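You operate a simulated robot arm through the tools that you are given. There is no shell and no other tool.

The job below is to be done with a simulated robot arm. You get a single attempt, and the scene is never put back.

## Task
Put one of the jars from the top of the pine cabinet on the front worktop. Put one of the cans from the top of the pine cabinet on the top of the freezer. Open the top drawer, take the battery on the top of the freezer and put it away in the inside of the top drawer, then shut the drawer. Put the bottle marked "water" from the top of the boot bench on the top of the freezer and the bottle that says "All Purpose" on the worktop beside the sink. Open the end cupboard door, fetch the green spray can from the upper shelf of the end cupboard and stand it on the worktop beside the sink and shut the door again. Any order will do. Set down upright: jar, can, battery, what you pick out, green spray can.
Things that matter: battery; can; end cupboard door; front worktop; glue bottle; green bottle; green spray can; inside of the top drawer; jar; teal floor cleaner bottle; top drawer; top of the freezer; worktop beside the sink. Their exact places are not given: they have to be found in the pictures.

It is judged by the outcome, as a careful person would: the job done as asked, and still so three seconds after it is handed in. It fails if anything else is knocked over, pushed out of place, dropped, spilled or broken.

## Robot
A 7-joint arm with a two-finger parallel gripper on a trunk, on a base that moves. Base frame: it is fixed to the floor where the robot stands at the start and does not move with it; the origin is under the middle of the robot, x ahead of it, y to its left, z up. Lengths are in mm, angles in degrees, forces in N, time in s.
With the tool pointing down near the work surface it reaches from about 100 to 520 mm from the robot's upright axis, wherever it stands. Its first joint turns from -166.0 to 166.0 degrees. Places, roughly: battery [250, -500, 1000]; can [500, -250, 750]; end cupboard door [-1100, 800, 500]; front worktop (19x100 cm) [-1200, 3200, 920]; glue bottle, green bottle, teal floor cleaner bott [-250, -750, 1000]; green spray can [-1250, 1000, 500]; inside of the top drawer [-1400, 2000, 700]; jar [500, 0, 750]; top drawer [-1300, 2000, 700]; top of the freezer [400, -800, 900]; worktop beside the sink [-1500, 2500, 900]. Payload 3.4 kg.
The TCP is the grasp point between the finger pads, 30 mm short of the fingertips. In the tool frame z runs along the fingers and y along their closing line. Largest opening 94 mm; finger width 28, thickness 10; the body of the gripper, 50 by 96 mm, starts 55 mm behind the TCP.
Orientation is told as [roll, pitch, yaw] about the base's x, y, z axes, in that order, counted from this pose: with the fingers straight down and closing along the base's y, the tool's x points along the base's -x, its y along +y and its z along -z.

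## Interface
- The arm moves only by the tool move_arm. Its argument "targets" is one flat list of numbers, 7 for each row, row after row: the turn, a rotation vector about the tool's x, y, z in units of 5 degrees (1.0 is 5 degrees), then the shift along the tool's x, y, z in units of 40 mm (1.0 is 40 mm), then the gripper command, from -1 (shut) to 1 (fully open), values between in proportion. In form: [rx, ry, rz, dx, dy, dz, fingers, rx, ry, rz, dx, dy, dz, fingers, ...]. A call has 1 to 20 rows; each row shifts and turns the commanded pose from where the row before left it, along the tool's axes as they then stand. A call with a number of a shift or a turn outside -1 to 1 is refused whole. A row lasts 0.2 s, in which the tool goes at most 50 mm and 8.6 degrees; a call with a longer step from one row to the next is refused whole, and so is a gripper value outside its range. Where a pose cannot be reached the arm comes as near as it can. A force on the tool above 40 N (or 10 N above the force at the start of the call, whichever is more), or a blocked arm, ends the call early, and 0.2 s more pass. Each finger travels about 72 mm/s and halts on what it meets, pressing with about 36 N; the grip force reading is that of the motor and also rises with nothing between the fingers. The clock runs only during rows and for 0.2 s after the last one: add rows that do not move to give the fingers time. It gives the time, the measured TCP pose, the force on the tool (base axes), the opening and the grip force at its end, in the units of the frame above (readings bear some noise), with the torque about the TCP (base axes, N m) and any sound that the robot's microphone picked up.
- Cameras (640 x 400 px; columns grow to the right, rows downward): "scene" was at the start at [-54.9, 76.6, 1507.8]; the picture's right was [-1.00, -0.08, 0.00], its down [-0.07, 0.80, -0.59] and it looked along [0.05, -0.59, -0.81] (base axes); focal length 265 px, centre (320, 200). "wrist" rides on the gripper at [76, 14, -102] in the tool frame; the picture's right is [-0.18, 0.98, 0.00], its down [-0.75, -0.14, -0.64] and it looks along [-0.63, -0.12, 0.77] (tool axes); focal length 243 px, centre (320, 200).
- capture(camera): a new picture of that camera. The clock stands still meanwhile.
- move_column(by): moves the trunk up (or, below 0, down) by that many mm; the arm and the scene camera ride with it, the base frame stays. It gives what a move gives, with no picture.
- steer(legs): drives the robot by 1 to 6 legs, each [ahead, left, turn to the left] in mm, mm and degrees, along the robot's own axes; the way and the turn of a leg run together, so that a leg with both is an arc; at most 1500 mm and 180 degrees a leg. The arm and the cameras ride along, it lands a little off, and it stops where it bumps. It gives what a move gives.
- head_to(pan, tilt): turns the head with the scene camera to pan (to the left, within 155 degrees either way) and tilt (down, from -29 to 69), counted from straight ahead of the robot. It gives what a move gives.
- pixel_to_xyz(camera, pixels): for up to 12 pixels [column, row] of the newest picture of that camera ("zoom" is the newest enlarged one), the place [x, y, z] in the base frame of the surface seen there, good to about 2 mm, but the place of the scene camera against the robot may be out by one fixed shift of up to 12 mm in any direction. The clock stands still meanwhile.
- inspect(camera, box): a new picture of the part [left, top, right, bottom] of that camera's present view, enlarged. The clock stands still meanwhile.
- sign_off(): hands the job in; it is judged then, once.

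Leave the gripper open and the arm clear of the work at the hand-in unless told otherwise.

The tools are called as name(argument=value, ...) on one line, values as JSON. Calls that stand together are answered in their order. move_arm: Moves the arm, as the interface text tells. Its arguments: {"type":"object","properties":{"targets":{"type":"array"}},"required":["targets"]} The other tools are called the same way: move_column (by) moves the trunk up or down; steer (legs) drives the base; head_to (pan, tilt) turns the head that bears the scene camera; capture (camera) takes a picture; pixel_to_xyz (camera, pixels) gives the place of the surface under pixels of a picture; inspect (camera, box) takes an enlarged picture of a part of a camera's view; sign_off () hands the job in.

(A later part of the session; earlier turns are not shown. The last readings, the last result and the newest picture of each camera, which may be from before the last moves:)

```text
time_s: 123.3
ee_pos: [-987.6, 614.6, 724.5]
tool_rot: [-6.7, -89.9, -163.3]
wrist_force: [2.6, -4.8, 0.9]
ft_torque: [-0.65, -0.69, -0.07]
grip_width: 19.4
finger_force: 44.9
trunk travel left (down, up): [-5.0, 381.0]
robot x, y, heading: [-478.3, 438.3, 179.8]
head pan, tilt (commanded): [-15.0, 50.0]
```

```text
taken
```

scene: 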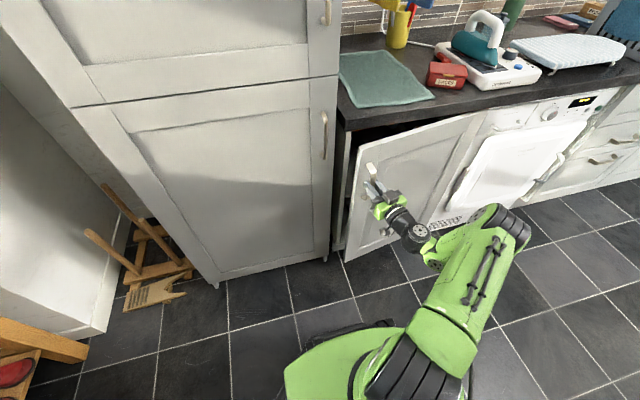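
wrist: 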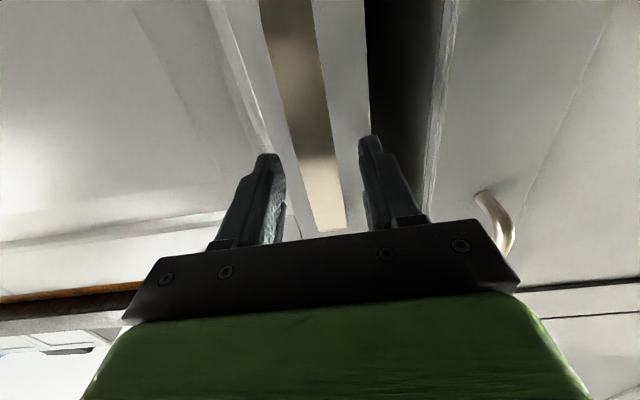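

The door opens, 10° now, with low force. I continue another 20°.

move_arm(targets=[-0.5, 0, 0, 0, -0.06, -0.49, -1, -0.5, 0, 0, 0, -0.06, -0.49, -1, -0.5, 0, 0, 0, -0.06, -0.49, -1, -0.5, 0, 0, 0, -0.06, -0.49, -1, -0.5, 0, 0, 0, -0.06, -0.49, -1, -0.5, 0, 0, 0, -0.06, -0.49, -1, -0.5, 0, 0, 0, -0.06, -0.49, -1, -0.5, 0, 0, 0, -0.06, -0.49, -1, 0, 0, 0, 0, 0, 0, -1])

capture(camera="scene")

```text
time_s: 125.3
ee_pos: [-845.7, 683.3, 724.5]
tool_rot: [-4.6, -89.8, -145.2]
wrist_force: [16.3, -21.8, -1.8]
ft_torque: [-0.79, -1.1, -0.06]
grip_width: 19.3
finger_force: 45.1
trunk travel left (down, up): [-5.0, 381.0]
robot x, y, heading: [-480.0, 433.0, 180.0]
head pan, tilt (commanded): [-15.0, 50.0]
```

```text
taken
```

scene: 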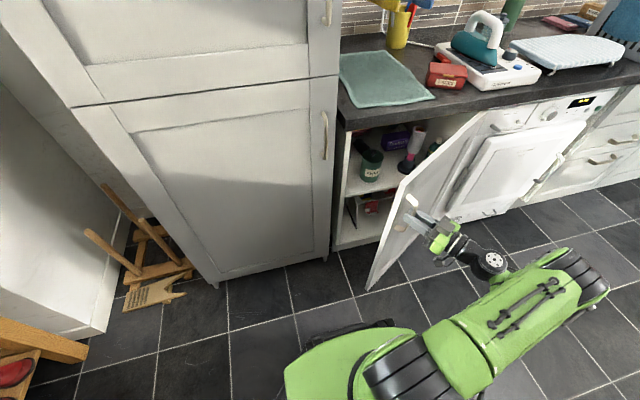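

Door at ~30°; a radial force of 27 N has built up, so I ease outward a few mm while continuing 15° more.

move_arm(targets=[0, 0, 0, 0, 0.15, 0, -1, -0.5, 0, 0, 0, -0.035, -0.49, -1, -0.5, 0, 0, 0, -0.035, -0.49, -1, -0.5, 0, 0, 0, -0.035, -0.49, -1, -0.5, 0, 0, 0, -0.035, -0.49, -1, 0, 0, 0, 0, 0, 0, -1])

```text
time_s: 126.5
ee_pos: [-791.3, 727.1, 723.3]
tool_rot: [0.6, -89.8, -142.4]
wrist_force: [-7.2, 9.1, -7.3]
ft_torque: [-0.16, 0.11, -0.47]
grip_width: 19.9
finger_force: 44.9
trunk travel left (down, up): [-5.0, 381.0]
robot x, y, heading: [-476.1, 440.9, 179.7]
head pan, tilt (commanded): [-15.0, 50.0]
stopped in row 5: the force on the tool passed its limit at 42 N (the readings are from after the stop); the commanded pose is now the measured one
```

Force limit hit at ~39° of door opening. I look at the state.

capture(camera="scene")

capture(camera="wrist")

```text
taken
```

scene: 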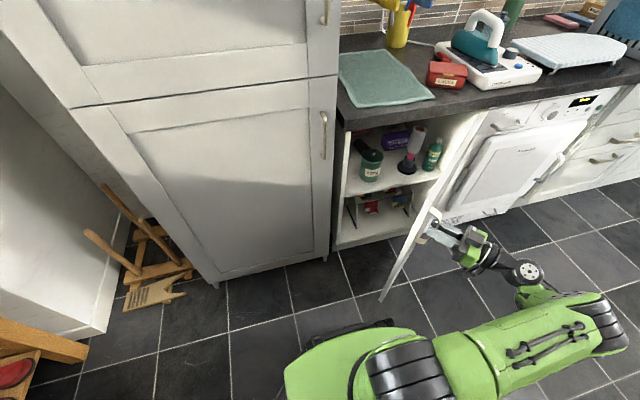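

```text
taken
```

wrist: 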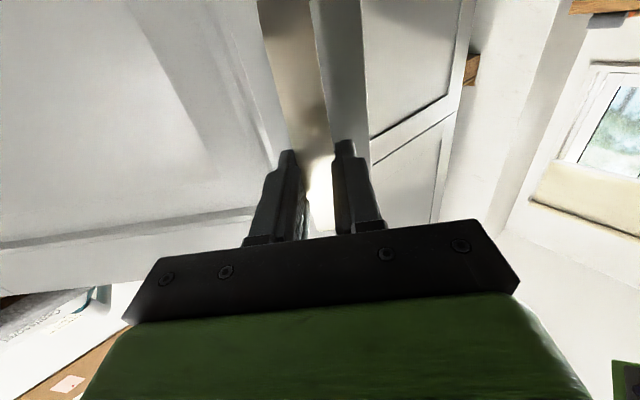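

I can see the upper shelf: green spray can at (432,155) on the right, others at (370,165) and (408,165). I measure door edge and items.

pixel_to_xyz(camera="scene", pixels=[[385, 290], [410, 245], [440, 180], [470, 140], [433, 145], [432, 165], [430, 170], [370, 170], [408, 165], [395, 140], [390, 190], [420, 178]])

inspect(camera="scene", box=[330, 90, 500, 240])

```text
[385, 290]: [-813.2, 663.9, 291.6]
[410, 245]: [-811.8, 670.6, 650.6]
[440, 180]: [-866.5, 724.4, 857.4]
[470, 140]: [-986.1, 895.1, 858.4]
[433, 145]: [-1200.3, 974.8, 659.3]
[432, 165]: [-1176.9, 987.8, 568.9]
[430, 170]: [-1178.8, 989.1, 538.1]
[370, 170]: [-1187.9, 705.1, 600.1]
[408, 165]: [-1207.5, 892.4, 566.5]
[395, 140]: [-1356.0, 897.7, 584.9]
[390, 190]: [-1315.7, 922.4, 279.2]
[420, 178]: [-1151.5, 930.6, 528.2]
```

```text
2.67 times, centred on (415, 165) of scene
```

zoom: 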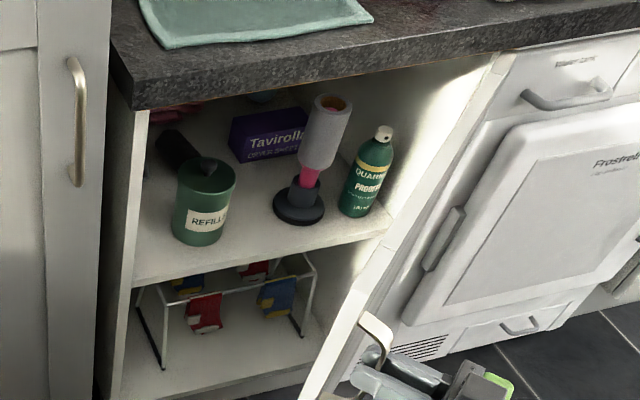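

Door is at ~38° (free edge at (-812,668)); hinge fits (-1109,1049). I'll continue opening by driving the base in a small arc around the hinge while holding the handle (two 4° legs), watching the force.

steer(legs=[[-42.7, -44.1, 4], [-42.7, -44.1, 4]])

```text
time_s: 128.1
ee_pos: [-749.8, 772.9, 724.8]
tool_rot: [-2.6, -89.9, -131.2]
wrist_force: [-17.0, 14.8, -8.2]
ft_torque: [-0.16, -0.22, -0.3]
grip_width: 19.9
finger_force: 45.3
trunk travel left (down, up): [-5.0, 381.0]
robot x, y, heading: [-393.2, 531.1, -172.0]
head pan, tilt (commanded): [-15.0, 50.0]
```

The arc works (robot at (-393,531), heading 188°); force 22 N inward. I relieve 5 mm inward with the arm and continue with three more legs.

move_arm(targets=[0, 0, 0, 0, -0.13, 0, -1, 0, 0, 0, 0, 0, 0, -1])

steer(legs=[[-42.7, -44.1, 4], [-42.7, -44.1, 4], [-42.7, -44.1, 4]])

```text
time_s: 128.7
ee_pos: [-750.3, 772.2, 723.5]
tool_rot: [1.9, -89.6, -135.3]
wrist_force: [22.1, -18.3, -21.5]
ft_torque: [-0.24, 0.88, 0.11]
grip_width: 19.8
finger_force: 45.0
trunk travel left (down, up): [-5.0, 381.0]
robot x, y, heading: [-395.4, 529.7, -172.3]
head pan, tilt (commanded): [-15.0, 50.0]
```

```text
time_s: 130.3
ee_pos: [-715.6, 823.4, 725.4]
tool_rot: [-1.1, -89.6, -124.3]
wrist_force: [5.4, -3.5, 5.5]
ft_torque: [0.11, -0.23, -0.14]
grip_width: 19.8
finger_force: 45.7
trunk travel left (down, up): [-5.0, 381.0]
robot x, y, heading: [-337.1, 628.0, -164.6]
head pan, tilt (commanded): [-15.0, 50.0]
stopped in leg 2: the force on the tool passed its limit at 47 N (the readings are from after the stop); the commanded pose is now the measured one
```

After the stop forces are low; door is at ~55°. I continue with smaller single arcs.

steer(legs=[[-42.7, -44.1, 4]])

steer(legs=[[-42.7, -44.1, 4]])

```text
time_s: 131.2
ee_pos: [-701.2, 850.8, 726.0]
tool_rot: [-1.2, -89.6, -120.3]
wrist_force: [-6.7, 5.1, 11.1]
ft_torque: [-0.4, -0.03, -0.31]
grip_width: 19.8
finger_force: 45.0
trunk travel left (down, up): [-5.0, 381.0]
robot x, y, heading: [-306.7, 682.3, -160.8]
head pan, tilt (commanded): [-15.0, 50.0]
```

```text
time_s: 132.2
ee_pos: [-687.3, 878.8, 724.2]
tool_rot: [-1.1, -89.6, -116.4]
wrist_force: [2.5, -0.3, -0.8]
ft_torque: [-0.42, 0.02, -0.18]
grip_width: 19.6
finger_force: 44.9
trunk travel left (down, up): [-5.0, 381.0]
robot x, y, heading: [-280.8, 736.7, -156.7]
head pan, tilt (commanded): [-15.0, 50.0]
```

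Smooth, forces small; door ~63°. I continue with 4° legs.

steer(legs=[[-42.7, -44.1, 4]])

steer(legs=[[-42.7, -44.1, 4]])

steer(legs=[[-42.7, -44.1, 4]])

```text
time_s: 133.2
ee_pos: [-675.3, 909.2, 724.6]
tool_rot: [-1.0, -89.5, -112.5]
wrist_force: [13.6, -4.7, -3.8]
ft_torque: [-0.36, 0.17, 0.01]
grip_width: 19.7
finger_force: 44.8
trunk travel left (down, up): [-5.0, 381.0]
robot x, y, heading: [-261.2, 798.7, -152.8]
head pan, tilt (commanded): [-15.0, 50.0]
```

```text
time_s: 134.2
ee_pos: [-665.2, 938.6, 725.1]
tool_rot: [0.7, -89.7, -110.0]
wrist_force: [-0.1, 0.1, 3.2]
ft_torque: [-0.36, 0.14, -0.18]
grip_width: 20.1
finger_force: 45.2
trunk travel left (down, up): [-5.0, 381.0]
robot x, y, heading: [-246.4, 856.1, -148.8]
head pan, tilt (commanded): [-15.0, 50.0]
```

```text
time_s: 135.2
ee_pos: [-657.8, 970.0, 725.3]
tool_rot: [0.7, -89.6, -106.1]
wrist_force: [-3.1, 1.5, 1.9]
ft_torque: [-0.31, 0.02, -0.24]
grip_width: 19.8
finger_force: 45.1
trunk travel left (down, up): [-5.0, 381.0]
robot x, y, heading: [-229.4, 917.2, -144.4]
head pan, tilt (commanded): [-15.0, 50.0]
```

Door ~75°. Five more legs to reach ~95°.

steer(legs=[[-42.7, -44.1, 4]])

steer(legs=[[-42.7, -44.1, 4]])

steer(legs=[[-42.7, -44.1, 4]])

steer(legs=[[-42.7, -44.1, 4]])

capture(camera="scene")

```text
time_s: 136.1
ee_pos: [-654.6, 1001.4, 724.4]
tool_rot: [0.4, -89.7, -101.8]
wrist_force: [2.1, 0.2, -1.7]
ft_torque: [-0.32, 0.07, -0.12]
grip_width: 19.9
finger_force: 44.7
trunk travel left (down, up): [-5.0, 381.0]
robot x, y, heading: [-225.6, 978.3, -141.1]
head pan, tilt (commanded): [-15.0, 50.0]
```

```text
time_s: 137.1
ee_pos: [-650.1, 1032.6, 725.2]
tool_rot: [0.8, -89.7, -98.0]
wrist_force: [4.5, -0.3, -2.0]
ft_torque: [-0.42, 0.05, -0.13]
grip_width: 19.8
finger_force: 45.1
trunk travel left (down, up): [-5.0, 381.0]
robot x, y, heading: [-225.4, 1042.6, -136.8]
head pan, tilt (commanded): [-15.0, 50.0]
```

```text
time_s: 138.1
ee_pos: [-649.1, 1062.2, 726.4]
tool_rot: [1.3, -89.6, -94.6]
wrist_force: [-6.3, -0.6, 1.7]
ft_torque: [-0.27, 0.08, -0.23]
grip_width: 19.9
finger_force: 44.7
trunk travel left (down, up): [-5.0, 381.0]
robot x, y, heading: [-221.6, 1099.9, -132.4]
head pan, tilt (commanded): [-15.0, 50.0]
```

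```text
time_s: 139.1
ee_pos: [-650.2, 1094.5, 724.2]
tool_rot: [0.9, -89.6, -90.3]
wrist_force: [-4.7, -0.3, -1.9]
ft_torque: [-0.21, -0.04, -0.25]
grip_width: 20.0
finger_force: 45.0
trunk travel left (down, up): [-5.0, 381.0]
robot x, y, heading: [-230.4, 1162.4, -128.7]
head pan, tilt (commanded): [-15.0, 50.0]
```

```text
taken
```

scene: 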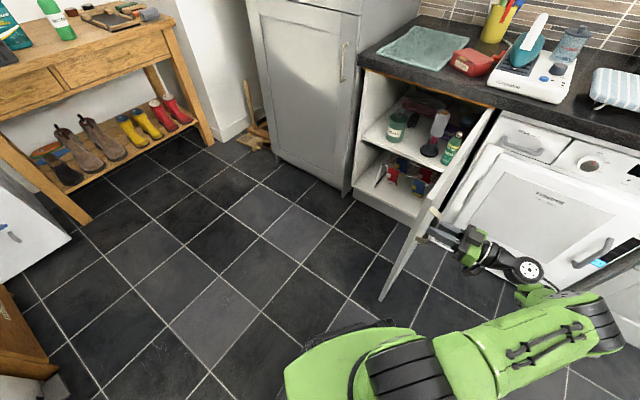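

Door at ~91°. I go on a bit more for clearance, since the can stands near the hinge side.

steer(legs=[[-42.7, -44.1, 4]])

steer(legs=[[-42.7, -44.1, 4]])

steer(legs=[[-42.7, -44.1, 4]])

```text
time_s: 140.0
ee_pos: [-653.7, 1126.3, 724.5]
tool_rot: [0.5, -89.6, -85.9]
wrist_force: [8.2, 1.8, -5.7]
ft_torque: [-0.34, -0.01, -0.05]
grip_width: 19.8
finger_force: 44.7
trunk travel left (down, up): [-5.0, 381.0]
robot x, y, heading: [-237.9, 1225.9, -124.6]
head pan, tilt (commanded): [-15.0, 50.0]
```

```text
time_s: 141.0
ee_pos: [-658.9, 1156.7, 724.1]
tool_rot: [1.2, -89.5, -82.3]
wrist_force: [22.3, -16.2, -5.2]
ft_torque: [-0.73, 0.14, -0.04]
grip_width: 19.8
finger_force: 45.1
trunk travel left (down, up): [-5.0, 381.0]
robot x, y, heading: [-250.9, 1283.7, -121.0]
head pan, tilt (commanded): [-15.0, 50.0]
```

```text
time_s: 142.0
ee_pos: [-663.4, 1174.9, 725.3]
tool_rot: [83.7, -89.9, -161.2]
wrist_force: [0.1, -0.3, -0.2]
ft_torque: [-0.01, -0.03, 0.0]
grip_width: 0.0
finger_force: 32.2
trunk travel left (down, up): [-5.0, 381.0]
robot x, y, heading: [-264.3, 1330.1, -117.5]
head pan, tilt (commanded): [-15.0, 50.0]
stopped in leg 1: the force on the tool passed its limit at 88 N (the readings are from after the stop); the commanded pose is now the measured one
```

The door reached its end stop (~98°) and the fingers slipped off the bar. I look.

capture(camera="scene")

capture(camera="wrist")

```text
taken
```

scene: 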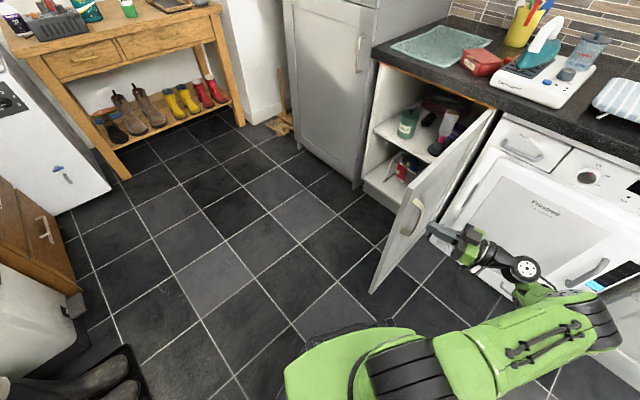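

```text
taken
```

wrist: 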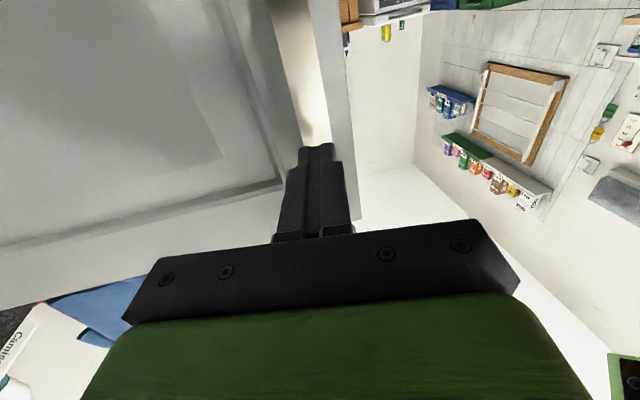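

pixel_to_xyz(camera="scene", pixels=[[375, 285], [405, 215], [430, 170], [492, 112], [450, 150], [409, 212], [375, 290], [490, 125]])

```text
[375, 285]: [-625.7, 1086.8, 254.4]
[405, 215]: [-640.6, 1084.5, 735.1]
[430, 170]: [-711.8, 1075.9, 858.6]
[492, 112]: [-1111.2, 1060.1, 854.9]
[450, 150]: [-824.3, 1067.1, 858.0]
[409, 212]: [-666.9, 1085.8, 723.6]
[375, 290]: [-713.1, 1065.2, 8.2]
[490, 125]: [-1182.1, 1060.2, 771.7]
```

Door stands at ~93° — enough. I now drive clear: +y 100 (off the handle), +x 180, then -y 690 around the door's free edge, and turn to face the cupboard.

steer(legs=[[-88.7, -46.2, 0], [-83.1, 159.7, 0]])

steer(legs=[[612, 318.6, 0], [0, 0, -62.5]])

head_to(pan=-10, tilt=45)

capture(camera="scene")

```text
time_s: 144.2
ee_pos: [-486.9, 1274.8, 725.0]
tool_rot: [88.0, -89.9, -165.3]
wrist_force: [0.7, -0.2, -0.4]
ft_torque: [0.0, 0.0, -0.01]
grip_width: 0.0
finger_force: 33.1
trunk travel left (down, up): [-5.0, 381.0]
robot x, y, heading: [-85.3, 1434.3, -117.4]
head pan, tilt (commanded): [-15.0, 50.0]
```

```text
time_s: 150.8
ee_pos: [-409.4, 1029.2, 725.9]
tool_rot: [92.2, -89.9, 126.6]
wrist_force: [-1.1, 0.2, 0.2]
ft_torque: [0.01, -0.02, -0.02]
grip_width: 0.0
finger_force: 33.3
trunk travel left (down, up): [-5.0, 381.0]
robot x, y, heading: [-93.1, 739.2, 178.9]
head pan, tilt (commanded): [-15.0, 50.0]
```

```text
time_s: 151.5
ee_pos: [-410.2, 1030.3, 724.4]
tool_rot: [90.8, -89.9, 128.1]
wrist_force: [0.2, -0.5, -0.2]
ft_torque: [0.0, 0.02, 0.01]
grip_width: 0.0
finger_force: 33.1
trunk travel left (down, up): [-5.0, 381.0]
robot x, y, heading: [-95.7, 739.3, 178.4]
head pan, tilt (commanded): [-10.0, 45.0]
```

```text
taken
```

scene: 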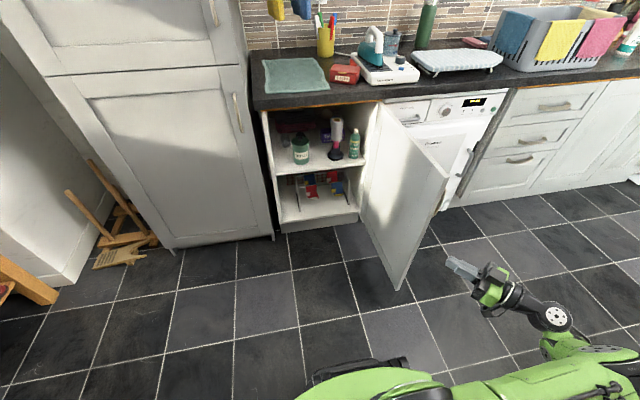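

Clear view into the cupboard. I zoom on the shelf and measure the spray can and its neighbours.

inspect(camera="scene", box=[260, 95, 400, 195])

```text
4.00 times, centred on (330, 145) of scene
```

zoom: 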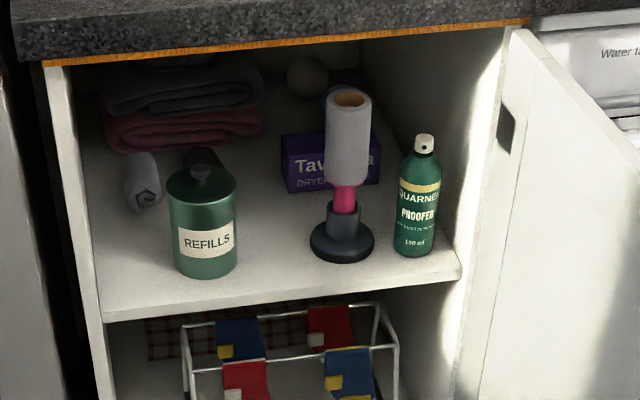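

pixel_to_xyz(camera="zoom", pixels=[[425, 140], [403, 200], [437, 200], [418, 215], [413, 252], [460, 270], [345, 150], [330, 130], [368, 130], [343, 245], [373, 243], [472, 150]])

pixel_to_xyz(camera="zoom", pixels=[[110, 315], [380, 275], [450, 265], [500, 60], [420, 170], [415, 265], [480, 200], [60, 80], [300, 45], [205, 230], [345, 95], [520, 150]])

```text
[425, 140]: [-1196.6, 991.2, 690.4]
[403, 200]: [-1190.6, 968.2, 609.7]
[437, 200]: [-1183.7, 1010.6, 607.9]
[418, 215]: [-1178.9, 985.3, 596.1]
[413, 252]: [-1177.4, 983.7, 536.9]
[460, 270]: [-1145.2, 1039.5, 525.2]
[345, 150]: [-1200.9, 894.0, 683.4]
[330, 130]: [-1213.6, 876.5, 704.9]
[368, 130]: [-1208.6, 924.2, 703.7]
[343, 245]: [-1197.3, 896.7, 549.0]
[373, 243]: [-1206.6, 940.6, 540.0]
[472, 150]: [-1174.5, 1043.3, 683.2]
```

```text
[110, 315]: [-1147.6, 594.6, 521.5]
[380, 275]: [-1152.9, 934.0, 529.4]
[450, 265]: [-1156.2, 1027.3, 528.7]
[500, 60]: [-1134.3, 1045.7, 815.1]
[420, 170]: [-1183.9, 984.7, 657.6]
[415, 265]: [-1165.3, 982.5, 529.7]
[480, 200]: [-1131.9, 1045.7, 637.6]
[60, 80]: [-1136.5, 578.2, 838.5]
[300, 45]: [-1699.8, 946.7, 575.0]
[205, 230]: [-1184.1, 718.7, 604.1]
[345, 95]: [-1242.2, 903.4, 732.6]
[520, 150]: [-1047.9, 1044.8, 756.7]
```

Spray can: centre about (-1202,989), diameter ~48, shelf z≈520, cap top ≈690; right wall y≈1043, black stand on the left reaches y≈940 at its foot. I'll approach pointing ~-x. First, in free space, I extend the tool, swing it to point at 170°, with the gripper half open.

move_arm(targets=[0, 0, 0, 0, -0.09, 1, 0.5, 0, 0, 0, 0, -0.09, 1, 0.5, 0, 0, 0, 0, -0.09, 1, 0.5, 0, 0, 0, 0, -0.09, 1, 0.5, 0.98, 0, 0, 0, 0, 0, 0.5, 0.98, 0, 0, 0, 0, 0, 0.5, 0.98, 0, 0, 0, 0, 0, 0.5, 0.98, 0, 0, 0, 0, 0, 0.5, 0.98, 0, 0, 0, 0, 0, 0.5, 0.98, 0, 0, 0, 0, 0, 0.5, 0.98, 0, 0, 0, 0, 0, 0.5, 0.98, 0, 0, 0, 0, 0, 0.5, 0.98, 0, 0, 0, 0, 0, 0.5, 0.98, 0, 0, 0, 0, 0, 0.5, 0, 0, 0, 0, 0, 0, 0.5])

capture(camera="scene")

```text
time_s: 154.7
ee_pos: [-544.3, 940.8, 725.4]
tool_rot: [35.1, -89.9, 134.6]
wrist_force: [-0.5, 0.6, -0.5]
ft_torque: [0.01, -0.02, 0.01]
grip_width: 70.3
finger_force: 0.0
trunk travel left (down, up): [-5.0, 381.0]
robot x, y, heading: [-98.1, 742.3, 178.9]
head pan, tilt (commanded): [-10.0, 45.0]
```

```text
taken
```

scene: 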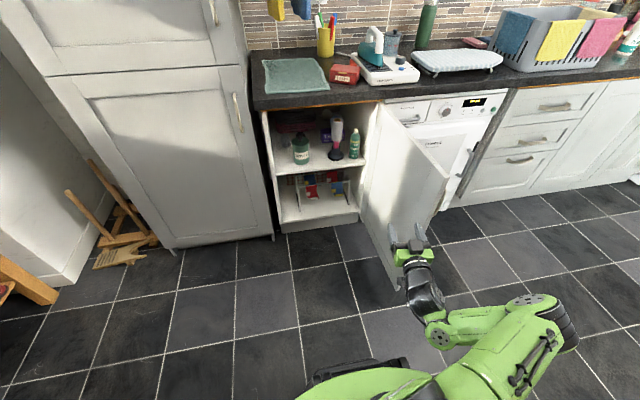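

Pointing ~170° now. I roll the tool 180° about its own axis so the wrist camera is on top (two calls of 90°).

move_arm(targets=[0, 0, 1, 0, 0, 0, 0.5, 0, 0, 1, 0, 0, 0, 0.5, 0, 0, 1, 0, 0, 0, 0.5, 0, 0, 1, 0, 0, 0, 0.5, 0, 0, 1, 0, 0, 0, 0.5, 0, 0, 1, 0, 0, 0, 0.5, 0, 0, 1, 0, 0, 0, 0.5, 0, 0, 1, 0, 0, 0, 0.5, 0, 0, 1, 0, 0, 0, 0.5, 0, 0, 1, 0, 0, 0, 0.5, 0, 0, 1, 0, 0, 0, 0.5, 0, 0, 1, 0, 0, 0, 0.5, 0, 0, 1, 0, 0, 0, 0.5, 0, 0, 1, 0, 0, 0, 0.5, 0, 0, 1, 0, 0, 0, 0.5, 0, 0, 1, 0, 0, 0, 0.5, 0, 0, 1, 0, 0, 0, 0.5, 0, 0, 1, 0, 0, 0, 0.5])

move_arm(targets=[0, 0, 1, 0, 0, 0, 0.5, 0, 0, 1, 0, 0, 0, 0.5, 0, 0, 1, 0, 0, 0, 0.5, 0, 0, 1, 0, 0, 0, 0.5, 0, 0, 1, 0, 0, 0, 0.5, 0, 0, 1, 0, 0, 0, 0.5, 0, 0, 1, 0, 0, 0, 0.5, 0, 0, 1, 0, 0, 0, 0.5, 0, 0, 1, 0, 0, 0, 0.5, 0, 0, 1, 0, 0, 0, 0.5, 0, 0, 1, 0, 0, 0, 0.5, 0, 0, 1, 0, 0, 0, 0.5, 0, 0, 1, 0, 0, 0, 0.5, 0, 0, 1, 0, 0, 0, 0.5, 0, 0, 1, 0, 0, 0, 0.5, 0, 0, 1, 0, 0, 0, 0.5, 0, 0, 1, 0, 0, 0, 0.5, 0, 0, 1, 0, 0, 0, 0.5])

capture(camera="wrist")

capture(camera="scene")

```text
time_s: 158.5
ee_pos: [-545.0, 940.7, 725.8]
tool_rot: [89.9, 0.2, 79.8]
wrist_force: [-0.9, 1.0, -0.8]
ft_torque: [0.04, -0.04, -0.02]
grip_width: 70.7
finger_force: 0.1
trunk travel left (down, up): [-5.0, 381.0]
robot x, y, heading: [-95.0, 739.0, 178.5]
head pan, tilt (commanded): [-10.0, 45.0]
```

```text
time_s: 162.3
ee_pos: [-544.0, 942.0, 725.9]
tool_rot: [-65.0, 89.8, -75.3]
wrist_force: [0.5, -0.3, -0.7]
ft_torque: [-0.02, 0.0, 0.0]
grip_width: 70.3
finger_force: 0.1
trunk travel left (down, up): [-5.0, 381.0]
robot x, y, heading: [-89.2, 739.8, 179.0]
head pan, tilt (commanded): [-10.0, 45.0]
```

```text
taken
```

wrist: 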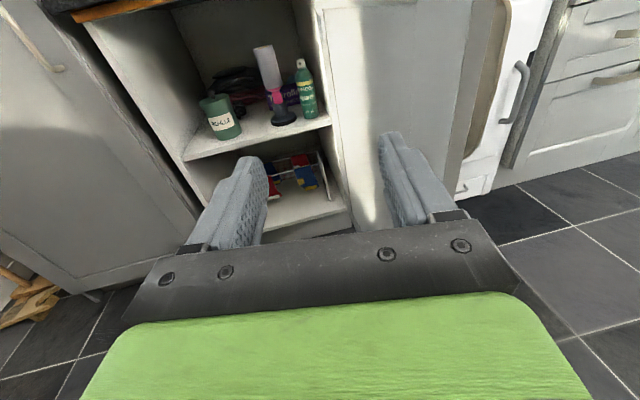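

```text
taken
```

scene: 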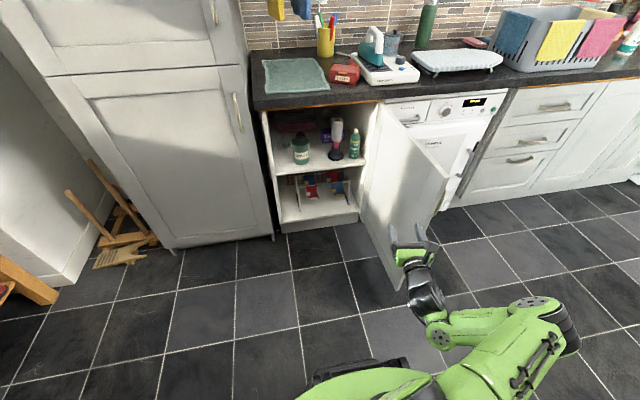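

The wrist camera now sees the shelf upright. I measure the spray can with it at (305,90), neighbours, shelf edge and wall.

inspect(camera="wrist", box=[180, 20, 360, 170])

```text
2.67 times, centred on (270, 95) of wrist
```

zoom: 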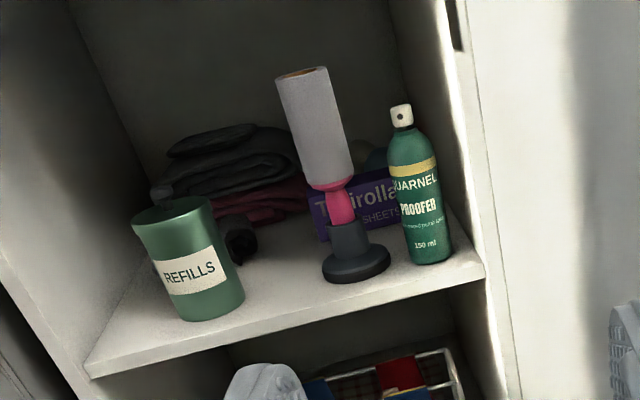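

pixel_to_xyz(camera="zoom", pixels=[[402, 112], [395, 200], [440, 195], [420, 200], [430, 258], [400, 150], [480, 270], [388, 262], [325, 130], [345, 260], [450, 120], [500, 150]])

```text
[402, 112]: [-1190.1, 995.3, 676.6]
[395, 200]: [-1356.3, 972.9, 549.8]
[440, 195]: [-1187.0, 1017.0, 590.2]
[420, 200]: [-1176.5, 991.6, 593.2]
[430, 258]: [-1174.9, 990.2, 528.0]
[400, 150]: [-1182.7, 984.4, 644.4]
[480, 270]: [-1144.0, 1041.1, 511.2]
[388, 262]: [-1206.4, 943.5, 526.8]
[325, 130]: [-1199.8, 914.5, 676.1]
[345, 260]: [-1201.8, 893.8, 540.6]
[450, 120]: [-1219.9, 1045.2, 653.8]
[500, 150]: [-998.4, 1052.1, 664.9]
```

Wrist-accurate: can front (-1176,992), centre ≈(-1200,993), wall y≈1045, stand's top cylinder right edge y≈925–940. I first test the low pose in free space: lower to z≈600 and shift +y 48.

move_arm(targets=[0, 0, 0, -0.8, 0, 0, 0.5, 0, 0, 0, -0.8, 0, 0, 0.5, 0, 0, 0, -0.8, 0.4, 0, 0.5, 0, 0, 0, -0.75, 0.4, 0, 0.5, 0, 0, 0, 0, 0.4, 0, 0.5, 0, 0, 0, 0, 0, 0, 0.5])

move_arm(targets=[0, 0, 0, 0, 0, -0.8, 0.5, 0, 0, 0, 0, 0, -0.8, 0.5, 0, 0, 0, 0, 0, -0.8, 0.5, 0, 0, 0, 0, 0, 0, 0.5])

```text
time_s: 163.7
ee_pos: [-533.7, 987.9, 600.9]
tool_rot: [-46.0, 90.0, -56.3]
wrist_force: [0.4, 0.6, 0.2]
ft_torque: [-0.01, 0.01, 0.01]
grip_width: 70.5
finger_force: 0.0
trunk travel left (down, up): [-5.0, 381.0]
robot x, y, heading: [-93.2, 740.0, 179.0]
head pan, tilt (commanded): [-10.0, 45.0]
```

```text
time_s: 164.7
ee_pos: [-441.8, 969.9, 601.2]
tool_rot: [-66.7, 90.0, -77.0]
wrist_force: [0.7, -0.1, -0.1]
ft_torque: [-0.02, 0.02, -0.03]
grip_width: 70.6
finger_force: 0.1
trunk travel left (down, up): [-5.0, 381.0]
robot x, y, heading: [-94.4, 734.3, 178.8]
head pan, tilt (commanded): [-10.0, 45.0]
```

The low horizontal pose works in and out. Before driving in, I check where the elbow (right side) is, to avoid hitting the open door.

capture(camera="scene")

pixel_to_xyz(camera="scene", pixels=[[565, 315], [535, 305], [560, 345], [500, 320], [450, 335], [430, 290], [420, 260], [580, 330], [445, 190], [405, 280], [620, 370]])

```text
taken
```

scene: 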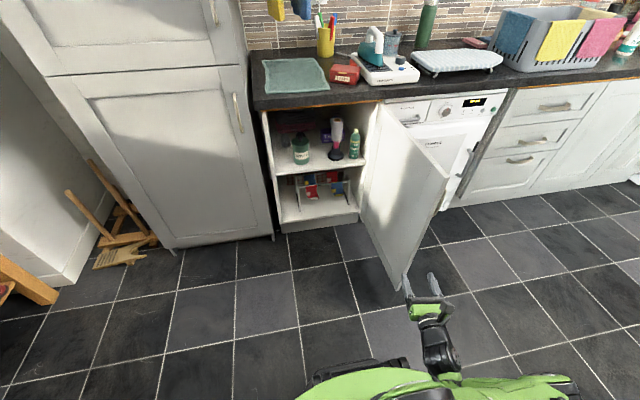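

```text
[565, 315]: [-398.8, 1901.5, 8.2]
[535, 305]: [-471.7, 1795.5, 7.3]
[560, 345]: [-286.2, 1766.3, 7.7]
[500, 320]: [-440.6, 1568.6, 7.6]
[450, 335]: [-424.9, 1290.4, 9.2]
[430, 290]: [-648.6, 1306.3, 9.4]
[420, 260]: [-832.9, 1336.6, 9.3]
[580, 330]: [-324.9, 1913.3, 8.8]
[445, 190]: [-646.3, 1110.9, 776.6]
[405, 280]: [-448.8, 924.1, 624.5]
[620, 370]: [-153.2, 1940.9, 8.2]
```

pixel_to_xyz(camera="scene", pixels=[[545, 382], [570, 385], [500, 385], [440, 352], [460, 385], [575, 395], [430, 340], [530, 395]])

```text
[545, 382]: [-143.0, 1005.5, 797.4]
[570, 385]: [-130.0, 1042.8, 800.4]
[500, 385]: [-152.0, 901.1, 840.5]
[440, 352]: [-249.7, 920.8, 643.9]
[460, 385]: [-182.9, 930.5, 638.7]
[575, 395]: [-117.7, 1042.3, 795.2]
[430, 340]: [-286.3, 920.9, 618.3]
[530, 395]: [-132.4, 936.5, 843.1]
```

The elbow sticks out to y≈+305 from the robot. To keep it clear of the door I'll stand further left (robot y≈690), so I shift the tool 57 mm more to +y relative to the robot and check the elbow again.

move_arm(targets=[0, 0, 0, 0, 0.72, 0, 0.5, 0, 0, 0, 0, 0.72, 0, 0.5, 0, 0, 0, 0, 0, 0, 0.5])

head_to(pan=-20, tilt=55)

capture(camera="scene")

```text
time_s: 165.5
ee_pos: [-429.9, 1028.3, 600.0]
tool_rot: [-46.2, 89.9, -56.3]
wrist_force: [-0.2, -0.2, 0.8]
ft_torque: [-0.03, 0.01, 0.01]
grip_width: 70.5
finger_force: 0.2
trunk travel left (down, up): [-5.0, 381.0]
robot x, y, heading: [-95.8, 742.0, 178.8]
head pan, tilt (commanded): [-10.0, 45.0]
```

```text
time_s: 166.2
ee_pos: [-430.9, 1026.5, 598.2]
tool_rot: [-44.7, 89.8, -54.8]
wrist_force: [-0.5, 0.0, -0.6]
ft_torque: [0.01, 0.02, 0.02]
grip_width: 70.6
finger_force: 0.1
trunk travel left (down, up): [-5.0, 381.0]
robot x, y, heading: [-96.4, 737.4, 178.7]
head pan, tilt (commanded): [-20.0, 55.0]
```

```text
taken
```

scene: 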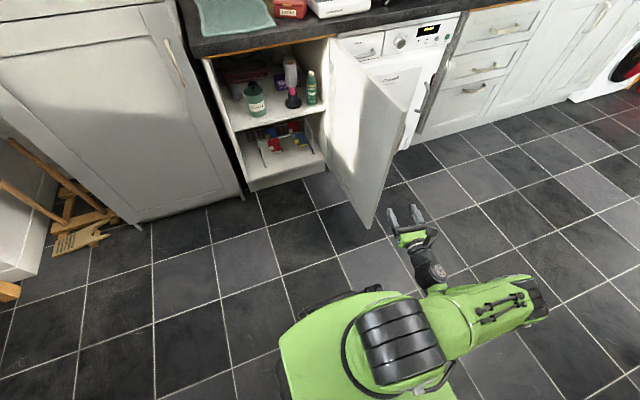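

pixel_to_xyz(camera="scene", pixels=[[545, 300], [530, 285], [500, 340], [545, 315], [470, 300], [430, 270], [435, 290], [405, 235], [415, 330], [510, 275]])

```text
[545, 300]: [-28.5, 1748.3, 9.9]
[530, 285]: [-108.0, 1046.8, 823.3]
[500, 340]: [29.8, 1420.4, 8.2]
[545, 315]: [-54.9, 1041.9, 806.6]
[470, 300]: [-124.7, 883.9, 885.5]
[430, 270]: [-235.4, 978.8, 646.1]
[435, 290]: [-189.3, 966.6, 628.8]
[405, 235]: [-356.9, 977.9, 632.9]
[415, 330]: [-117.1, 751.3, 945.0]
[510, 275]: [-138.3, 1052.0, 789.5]
```

Elbow would be at y≈1000 when the robot stands at y≈677 — clear of the door (≥1045). I drive left 74 then ahead ~620 to bring the tool just outside the cupboard opening.

steer(legs=[[0, 74, 0], [600, 0, 0]])

capture(camera="wrist")

capture(camera="scene")

```text
time_s: 170.2
ee_pos: [-1023.9, 954.7, 599.0]
tool_rot: [-41.0, 89.9, -50.4]
wrist_force: [-0.7, -0.4, 0.7]
ft_torque: [0.0, 0.04, 0.01]
grip_width: 70.6
finger_force: 0.1
trunk travel left (down, up): [-5.0, 381.0]
robot x, y, heading: [-686.0, 670.2, 179.4]
head pan, tilt (commanded): [-20.0, 55.0]
```

```text
taken
```

wrist: 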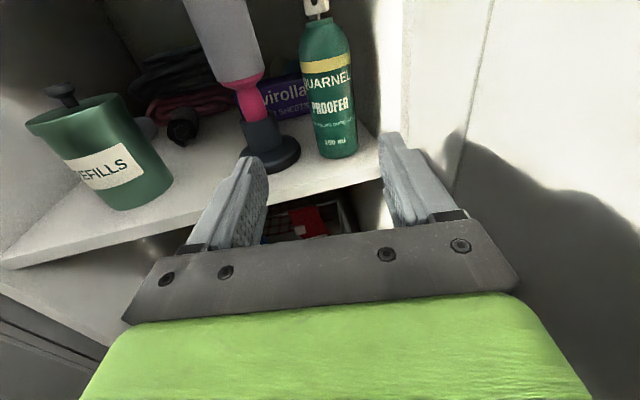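

```text
taken
```

scene: 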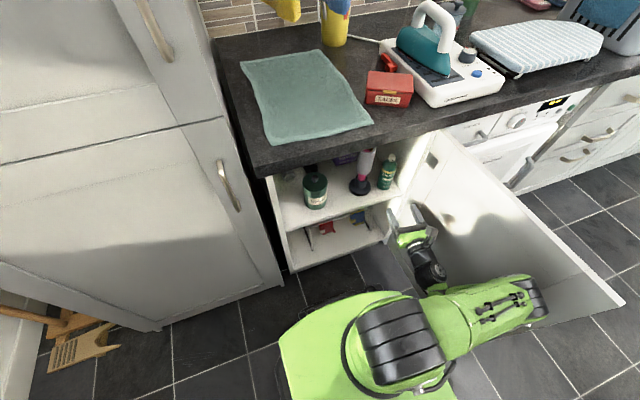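

Tool is in front of the opening at (-1024,955,599). I re-measure the can, wall and stand with the wrist camera.

pixel_to_xyz(camera="wrist", pixels=[[330, 105], [310, 105], [352, 100], [335, 150], [328, 70], [322, 8], [345, 140], [275, 150], [298, 150], [385, 110], [245, 60], [260, 60]])

```text
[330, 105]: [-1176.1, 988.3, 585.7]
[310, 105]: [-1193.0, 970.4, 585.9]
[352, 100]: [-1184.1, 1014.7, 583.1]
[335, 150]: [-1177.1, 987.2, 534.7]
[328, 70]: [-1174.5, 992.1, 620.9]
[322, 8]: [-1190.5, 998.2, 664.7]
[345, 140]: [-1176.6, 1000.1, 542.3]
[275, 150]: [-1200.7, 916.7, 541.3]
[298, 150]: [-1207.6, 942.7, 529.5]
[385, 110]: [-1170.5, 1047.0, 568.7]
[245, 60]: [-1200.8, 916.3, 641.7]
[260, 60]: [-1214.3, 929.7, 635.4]
```

Can centre ≈(-1199,993), wall y≈1046. I narrow the opening to 66 mm, shift +7 mm in y, and advance 100 mm along the tool axis.

move_arm(targets=[0, 0, 0, 0, 0.175, 0, 0.404, 0, 0, 0, 0, 0, 0.8, 0.404, 0, 0, 0, 0, 0, 0.85, 0.404, 0, 0, 0, 0, 0, 0.85, 0.404, 0, 0, 0, 0, 0, 0, 0.404])

capture(camera="wrist")

```text
time_s: 171.4
ee_pos: [-1120.9, 977.8, 600.8]
tool_rot: [-45.9, 89.9, -55.3]
wrist_force: [-0.2, 0.3, 0.6]
ft_torque: [0.02, 0.01, 0.04]
grip_width: 66.3
finger_force: 0.1
trunk travel left (down, up): [-5.0, 381.0]
robot x, y, heading: [-682.4, 671.0, 179.6]
head pan, tilt (commanded): [-20.0, 55.0]
```

```text
taken
```

wrist: 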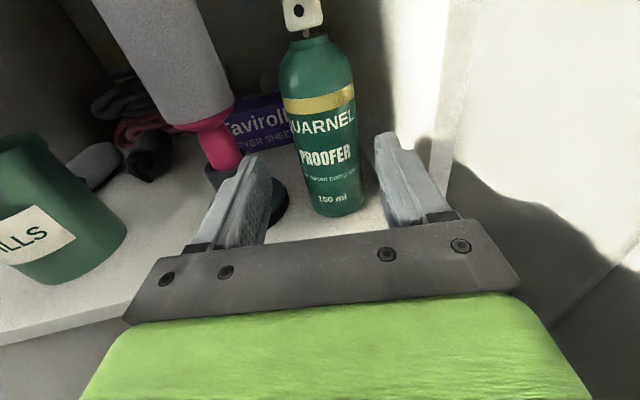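

The can sits between the fingers in line. I advance the remaining 68 mm.

move_arm(targets=[0, 0, 0, 0, 0, 0.6, 0.404, 0, 0, 0, 0, 0, 0.6, 0.404, 0, 0, 0, 0, 0, 0.5, 0.404, 0, 0, 0, 0, 0, 0, 0.404])

capture(camera="wrist")

```text
time_s: 172.4
ee_pos: [-1188.0, 989.2, 599.7]
tool_rot: [-44.6, 89.9, -54.1]
wrist_force: [0.0, -0.1, -1.5]
ft_torque: [0.03, 0.02, 0.0]
grip_width: 65.9
finger_force: 0.1
trunk travel left (down, up): [-5.0, 381.0]
robot x, y, heading: [-682.8, 669.5, 179.6]
head pan, tilt (commanded): [-20.0, 55.0]
```

```text
taken
```

wrist: 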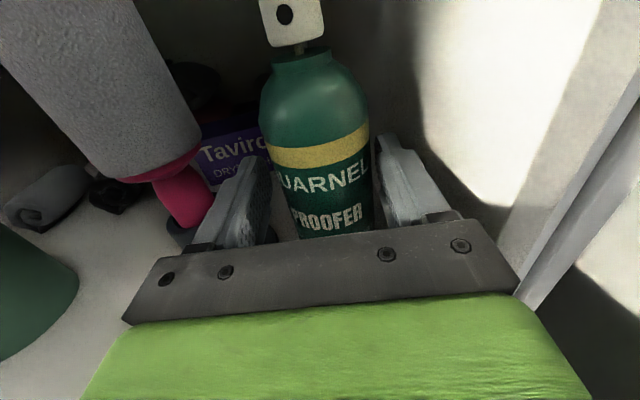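

Fingers surround the can without touching. I close the gripper.

move_arm(targets=[0, 0, 0, 0, 0, 0, -1, 0, 0, 0, 0, 0, 0, -1, 0, 0, 0, 0, 0, 0, -1, 0, 0, 0, 0, 0, 0, -1])

capture(camera="wrist")

```text
time_s: 173.4
ee_pos: [-1188.6, 988.3, 599.9]
tool_rot: [-41.1, 89.9, -50.5]
wrist_force: [0.4, 1.2, -0.9]
ft_torque: [-0.01, 0.0, -0.04]
grip_width: 51.1
finger_force: 35.5
trunk travel left (down, up): [-5.0, 381.0]
robot x, y, heading: [-686.4, 668.6, 179.6]
head pan, tilt (commanded): [-20.0, 55.0]
```

```text
taken
```

wrist: 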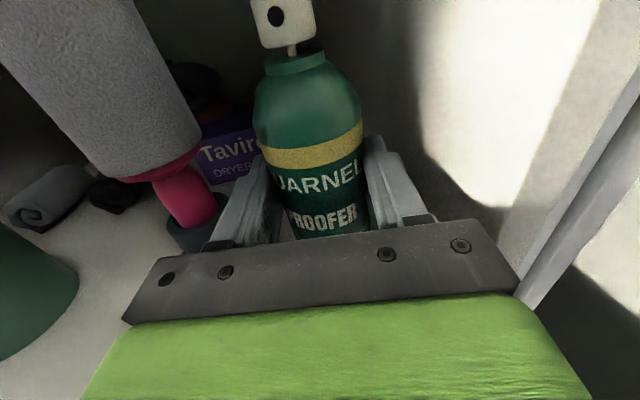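

Gripped (51 mm). I lift 16 mm and pull straight back out along the tool axis ~170 mm.

move_arm(targets=[0, 0, 0, 0.2, 0, 0, -1, 0, 0, 0, 0.2, 0, 0, -1, 0, 0, 0, 0, 0, -0.6, -1, 0, 0, 0, 0, 0, -0.8, -1, 0, 0, 0, 0, 0, -0.8, -1, 0, 0, 0, 0, 0, -0.8, -1, 0, 0, 0, 0, 0, -0.8, -1, 0, 0, 0, 0, 0, -0.4, -1, 0, 0, 0, 0, 0, 0, -1])

capture(camera="wrist")

capture(camera="scene")

```text
time_s: 175.4
ee_pos: [-1020.6, 961.4, 616.0]
tool_rot: [-42.6, 89.8, -52.1]
wrist_force: [0.9, -0.8, -2.5]
ft_torque: [-0.01, 0.0, -0.01]
grip_width: 50.9
finger_force: 36.1
trunk travel left (down, up): [-5.0, 381.0]
robot x, y, heading: [-687.3, 670.3, 179.7]
head pan, tilt (commanded): [-20.0, 55.0]
```

```text
taken
```

wrist: 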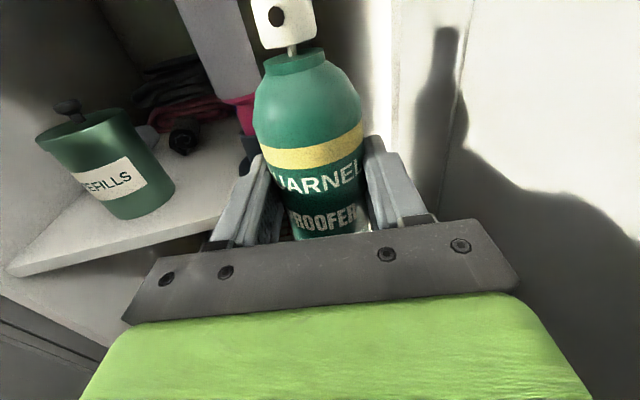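

```text
taken
```

scene: 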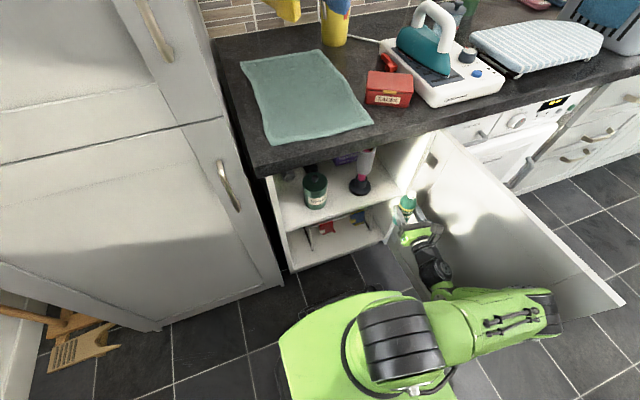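

The can is out and held upright. I back the robot 600 mm away from the cupboard.

steer(legs=[[-600, 0, 0]])

move_column(by=300)

move_arm(targets=[0, 0, 0, 0.8, 0, 0, -1, 0, 0, 0, 0.8, 0, 0, -1, 0, 0, 0, 0.8, 0, 0, -1, 0, 0, 0, 0.8, 0, 0, -1, 0, 0, 0, 0, 0, 0, -1])

head_to(pan=-90, tilt=30)

capture(camera="scene")

```text
time_s: 178.8
ee_pos: [-411.6, 956.9, 615.2]
tool_rot: [-40.8, 89.9, -49.3]
wrist_force: [-0.1, 0.1, -1.8]
ft_torque: [-0.01, -0.02, -0.01]
grip_width: 51.1
finger_force: 36.0
trunk travel left (down, up): [-5.0, 381.0]
robot x, y, heading: [-68.8, 667.9, -179.6]
head pan, tilt (commanded): [-20.0, 55.0]
```

```text
time_s: 181.8
ee_pos: [-411.0, 956.8, 914.9]
tool_rot: [-36.5, 89.9, -45.0]
wrist_force: [-0.4, -0.1, -1.4]
ft_torque: [0.01, -0.05, 0.02]
grip_width: 50.9
finger_force: 36.2
trunk travel left (down, up): [-305.0, 81.0]
robot x, y, heading: [-72.2, 670.1, -179.4]
head pan, tilt (commanded): [-20.0, 55.0]
```

```text
time_s: 183.0
ee_pos: [-410.8, 957.0, 1043.1]
tool_rot: [-47.6, 89.9, -56.2]
wrist_force: [-0.2, 0.0, -2.0]
ft_torque: [0.04, -0.04, 0.01]
grip_width: 50.7
finger_force: 36.3
trunk travel left (down, up): [-305.0, 81.0]
robot x, y, heading: [-66.4, 670.8, -179.6]
head pan, tilt (commanded): [-20.0, 55.0]
```

```text
time_s: 184.4
ee_pos: [-411.4, 957.1, 1043.0]
tool_rot: [-37.1, 90.0, -45.6]
wrist_force: [0.0, -0.4, -2.8]
ft_torque: [-0.01, -0.02, 0.0]
grip_width: 50.9
finger_force: 35.8
trunk travel left (down, up): [-305.0, 81.0]
robot x, y, heading: [-74.2, 671.2, -179.4]
head pan, tilt (commanded): [-90.0, 30.0]
```

```text
taken
```

scene: 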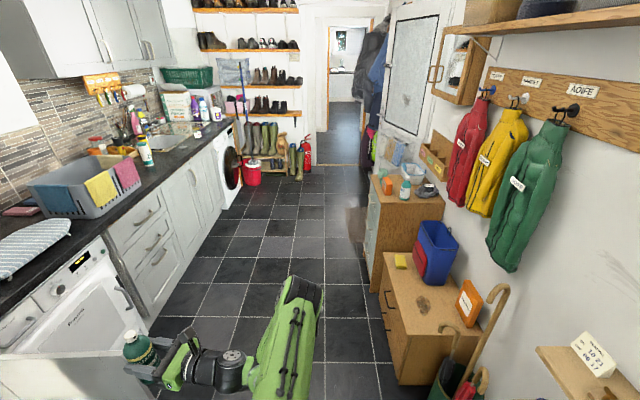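

Arm is up with the can held; aisle clear. I drive right (toward +y) ~1320 mm, then ahead ~640 mm toward the worktop left of the sink.

steer(legs=[[0, -1320, -0.5], [560, 0, 0]])

head_to(pan=-20, tilt=45)

capture(camera="scene")

capture(camera="wrist")

```text
time_s: 193.9
ee_pos: [-1036.9, 2228.1, 1042.0]
tool_rot: [-27.0, 89.9, -33.0]
wrist_force: [0.0, -0.8, -2.4]
ft_torque: [-0.01, 0.02, 0.01]
grip_width: 50.8
finger_force: 36.0
trunk travel left (down, up): [-305.0, 81.0]
robot x, y, heading: [-680.8, 1960.1, -177.2]
head pan, tilt (commanded): [-90.0, 30.0]
```

```text
time_s: 195.4
ee_pos: [-1037.1, 2229.8, 1042.9]
tool_rot: [-35.9, 90.0, -41.8]
wrist_force: [-0.6, 0.2, -1.9]
ft_torque: [-0.01, -0.02, 0.04]
grip_width: 50.5
finger_force: 36.0
trunk travel left (down, up): [-305.0, 81.0]
robot x, y, heading: [-682.9, 1956.5, -177.1]
head pan, tilt (commanded): [-20.0, 45.0]
```

```text
taken
```

scene: 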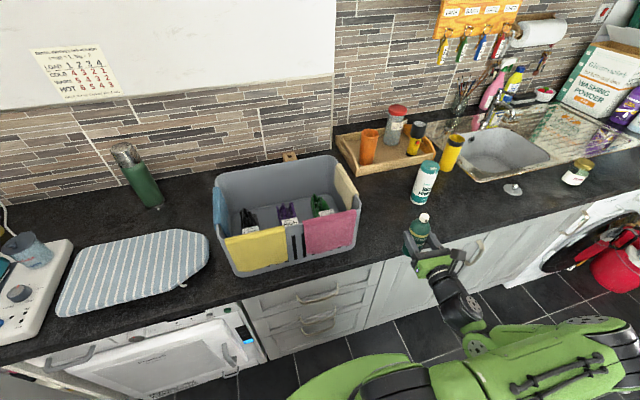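

```text
taken
```

wrist: 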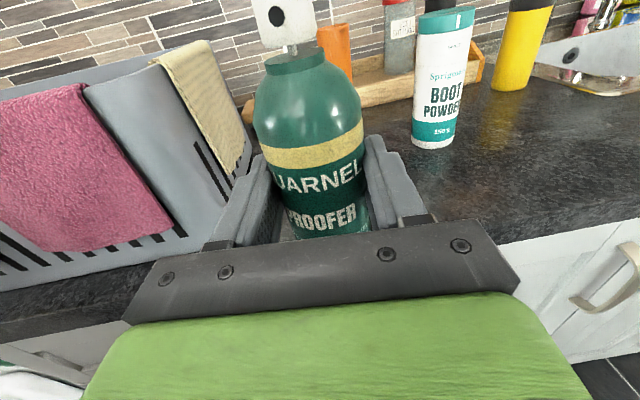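

I measure the basket edge, boot powder and worktop in the wrist and scene views.

pixel_to_xyz(camera="wrist", pixels=[[440, 130], [420, 80], [460, 60], [180, 220], [245, 150], [480, 150], [500, 210], [250, 115], [225, 55], [150, 70], [330, 85]])

pixel_to_xyz(camera="scene", pixels=[[425, 195], [425, 175], [358, 205], [352, 245], [335, 160], [370, 200], [395, 185], [395, 220], [460, 200], [350, 165], [440, 165], [485, 195]])

```text
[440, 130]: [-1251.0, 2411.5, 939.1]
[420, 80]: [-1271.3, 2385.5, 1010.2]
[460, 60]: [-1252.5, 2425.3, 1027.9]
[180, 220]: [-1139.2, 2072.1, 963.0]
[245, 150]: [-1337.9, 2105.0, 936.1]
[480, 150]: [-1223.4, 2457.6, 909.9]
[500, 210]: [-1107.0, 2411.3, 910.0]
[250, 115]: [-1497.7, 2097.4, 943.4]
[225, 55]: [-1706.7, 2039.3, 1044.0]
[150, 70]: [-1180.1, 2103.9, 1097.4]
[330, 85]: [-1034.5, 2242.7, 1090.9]
```

```text
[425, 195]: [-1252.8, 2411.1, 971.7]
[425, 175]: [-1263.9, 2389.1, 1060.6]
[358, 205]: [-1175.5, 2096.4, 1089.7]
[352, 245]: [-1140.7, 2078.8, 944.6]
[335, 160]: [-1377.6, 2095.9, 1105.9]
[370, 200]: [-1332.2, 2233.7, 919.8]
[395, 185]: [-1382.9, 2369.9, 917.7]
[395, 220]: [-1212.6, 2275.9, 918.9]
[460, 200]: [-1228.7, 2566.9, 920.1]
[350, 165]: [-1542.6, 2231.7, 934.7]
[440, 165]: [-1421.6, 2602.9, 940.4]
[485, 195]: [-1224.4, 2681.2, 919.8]
```

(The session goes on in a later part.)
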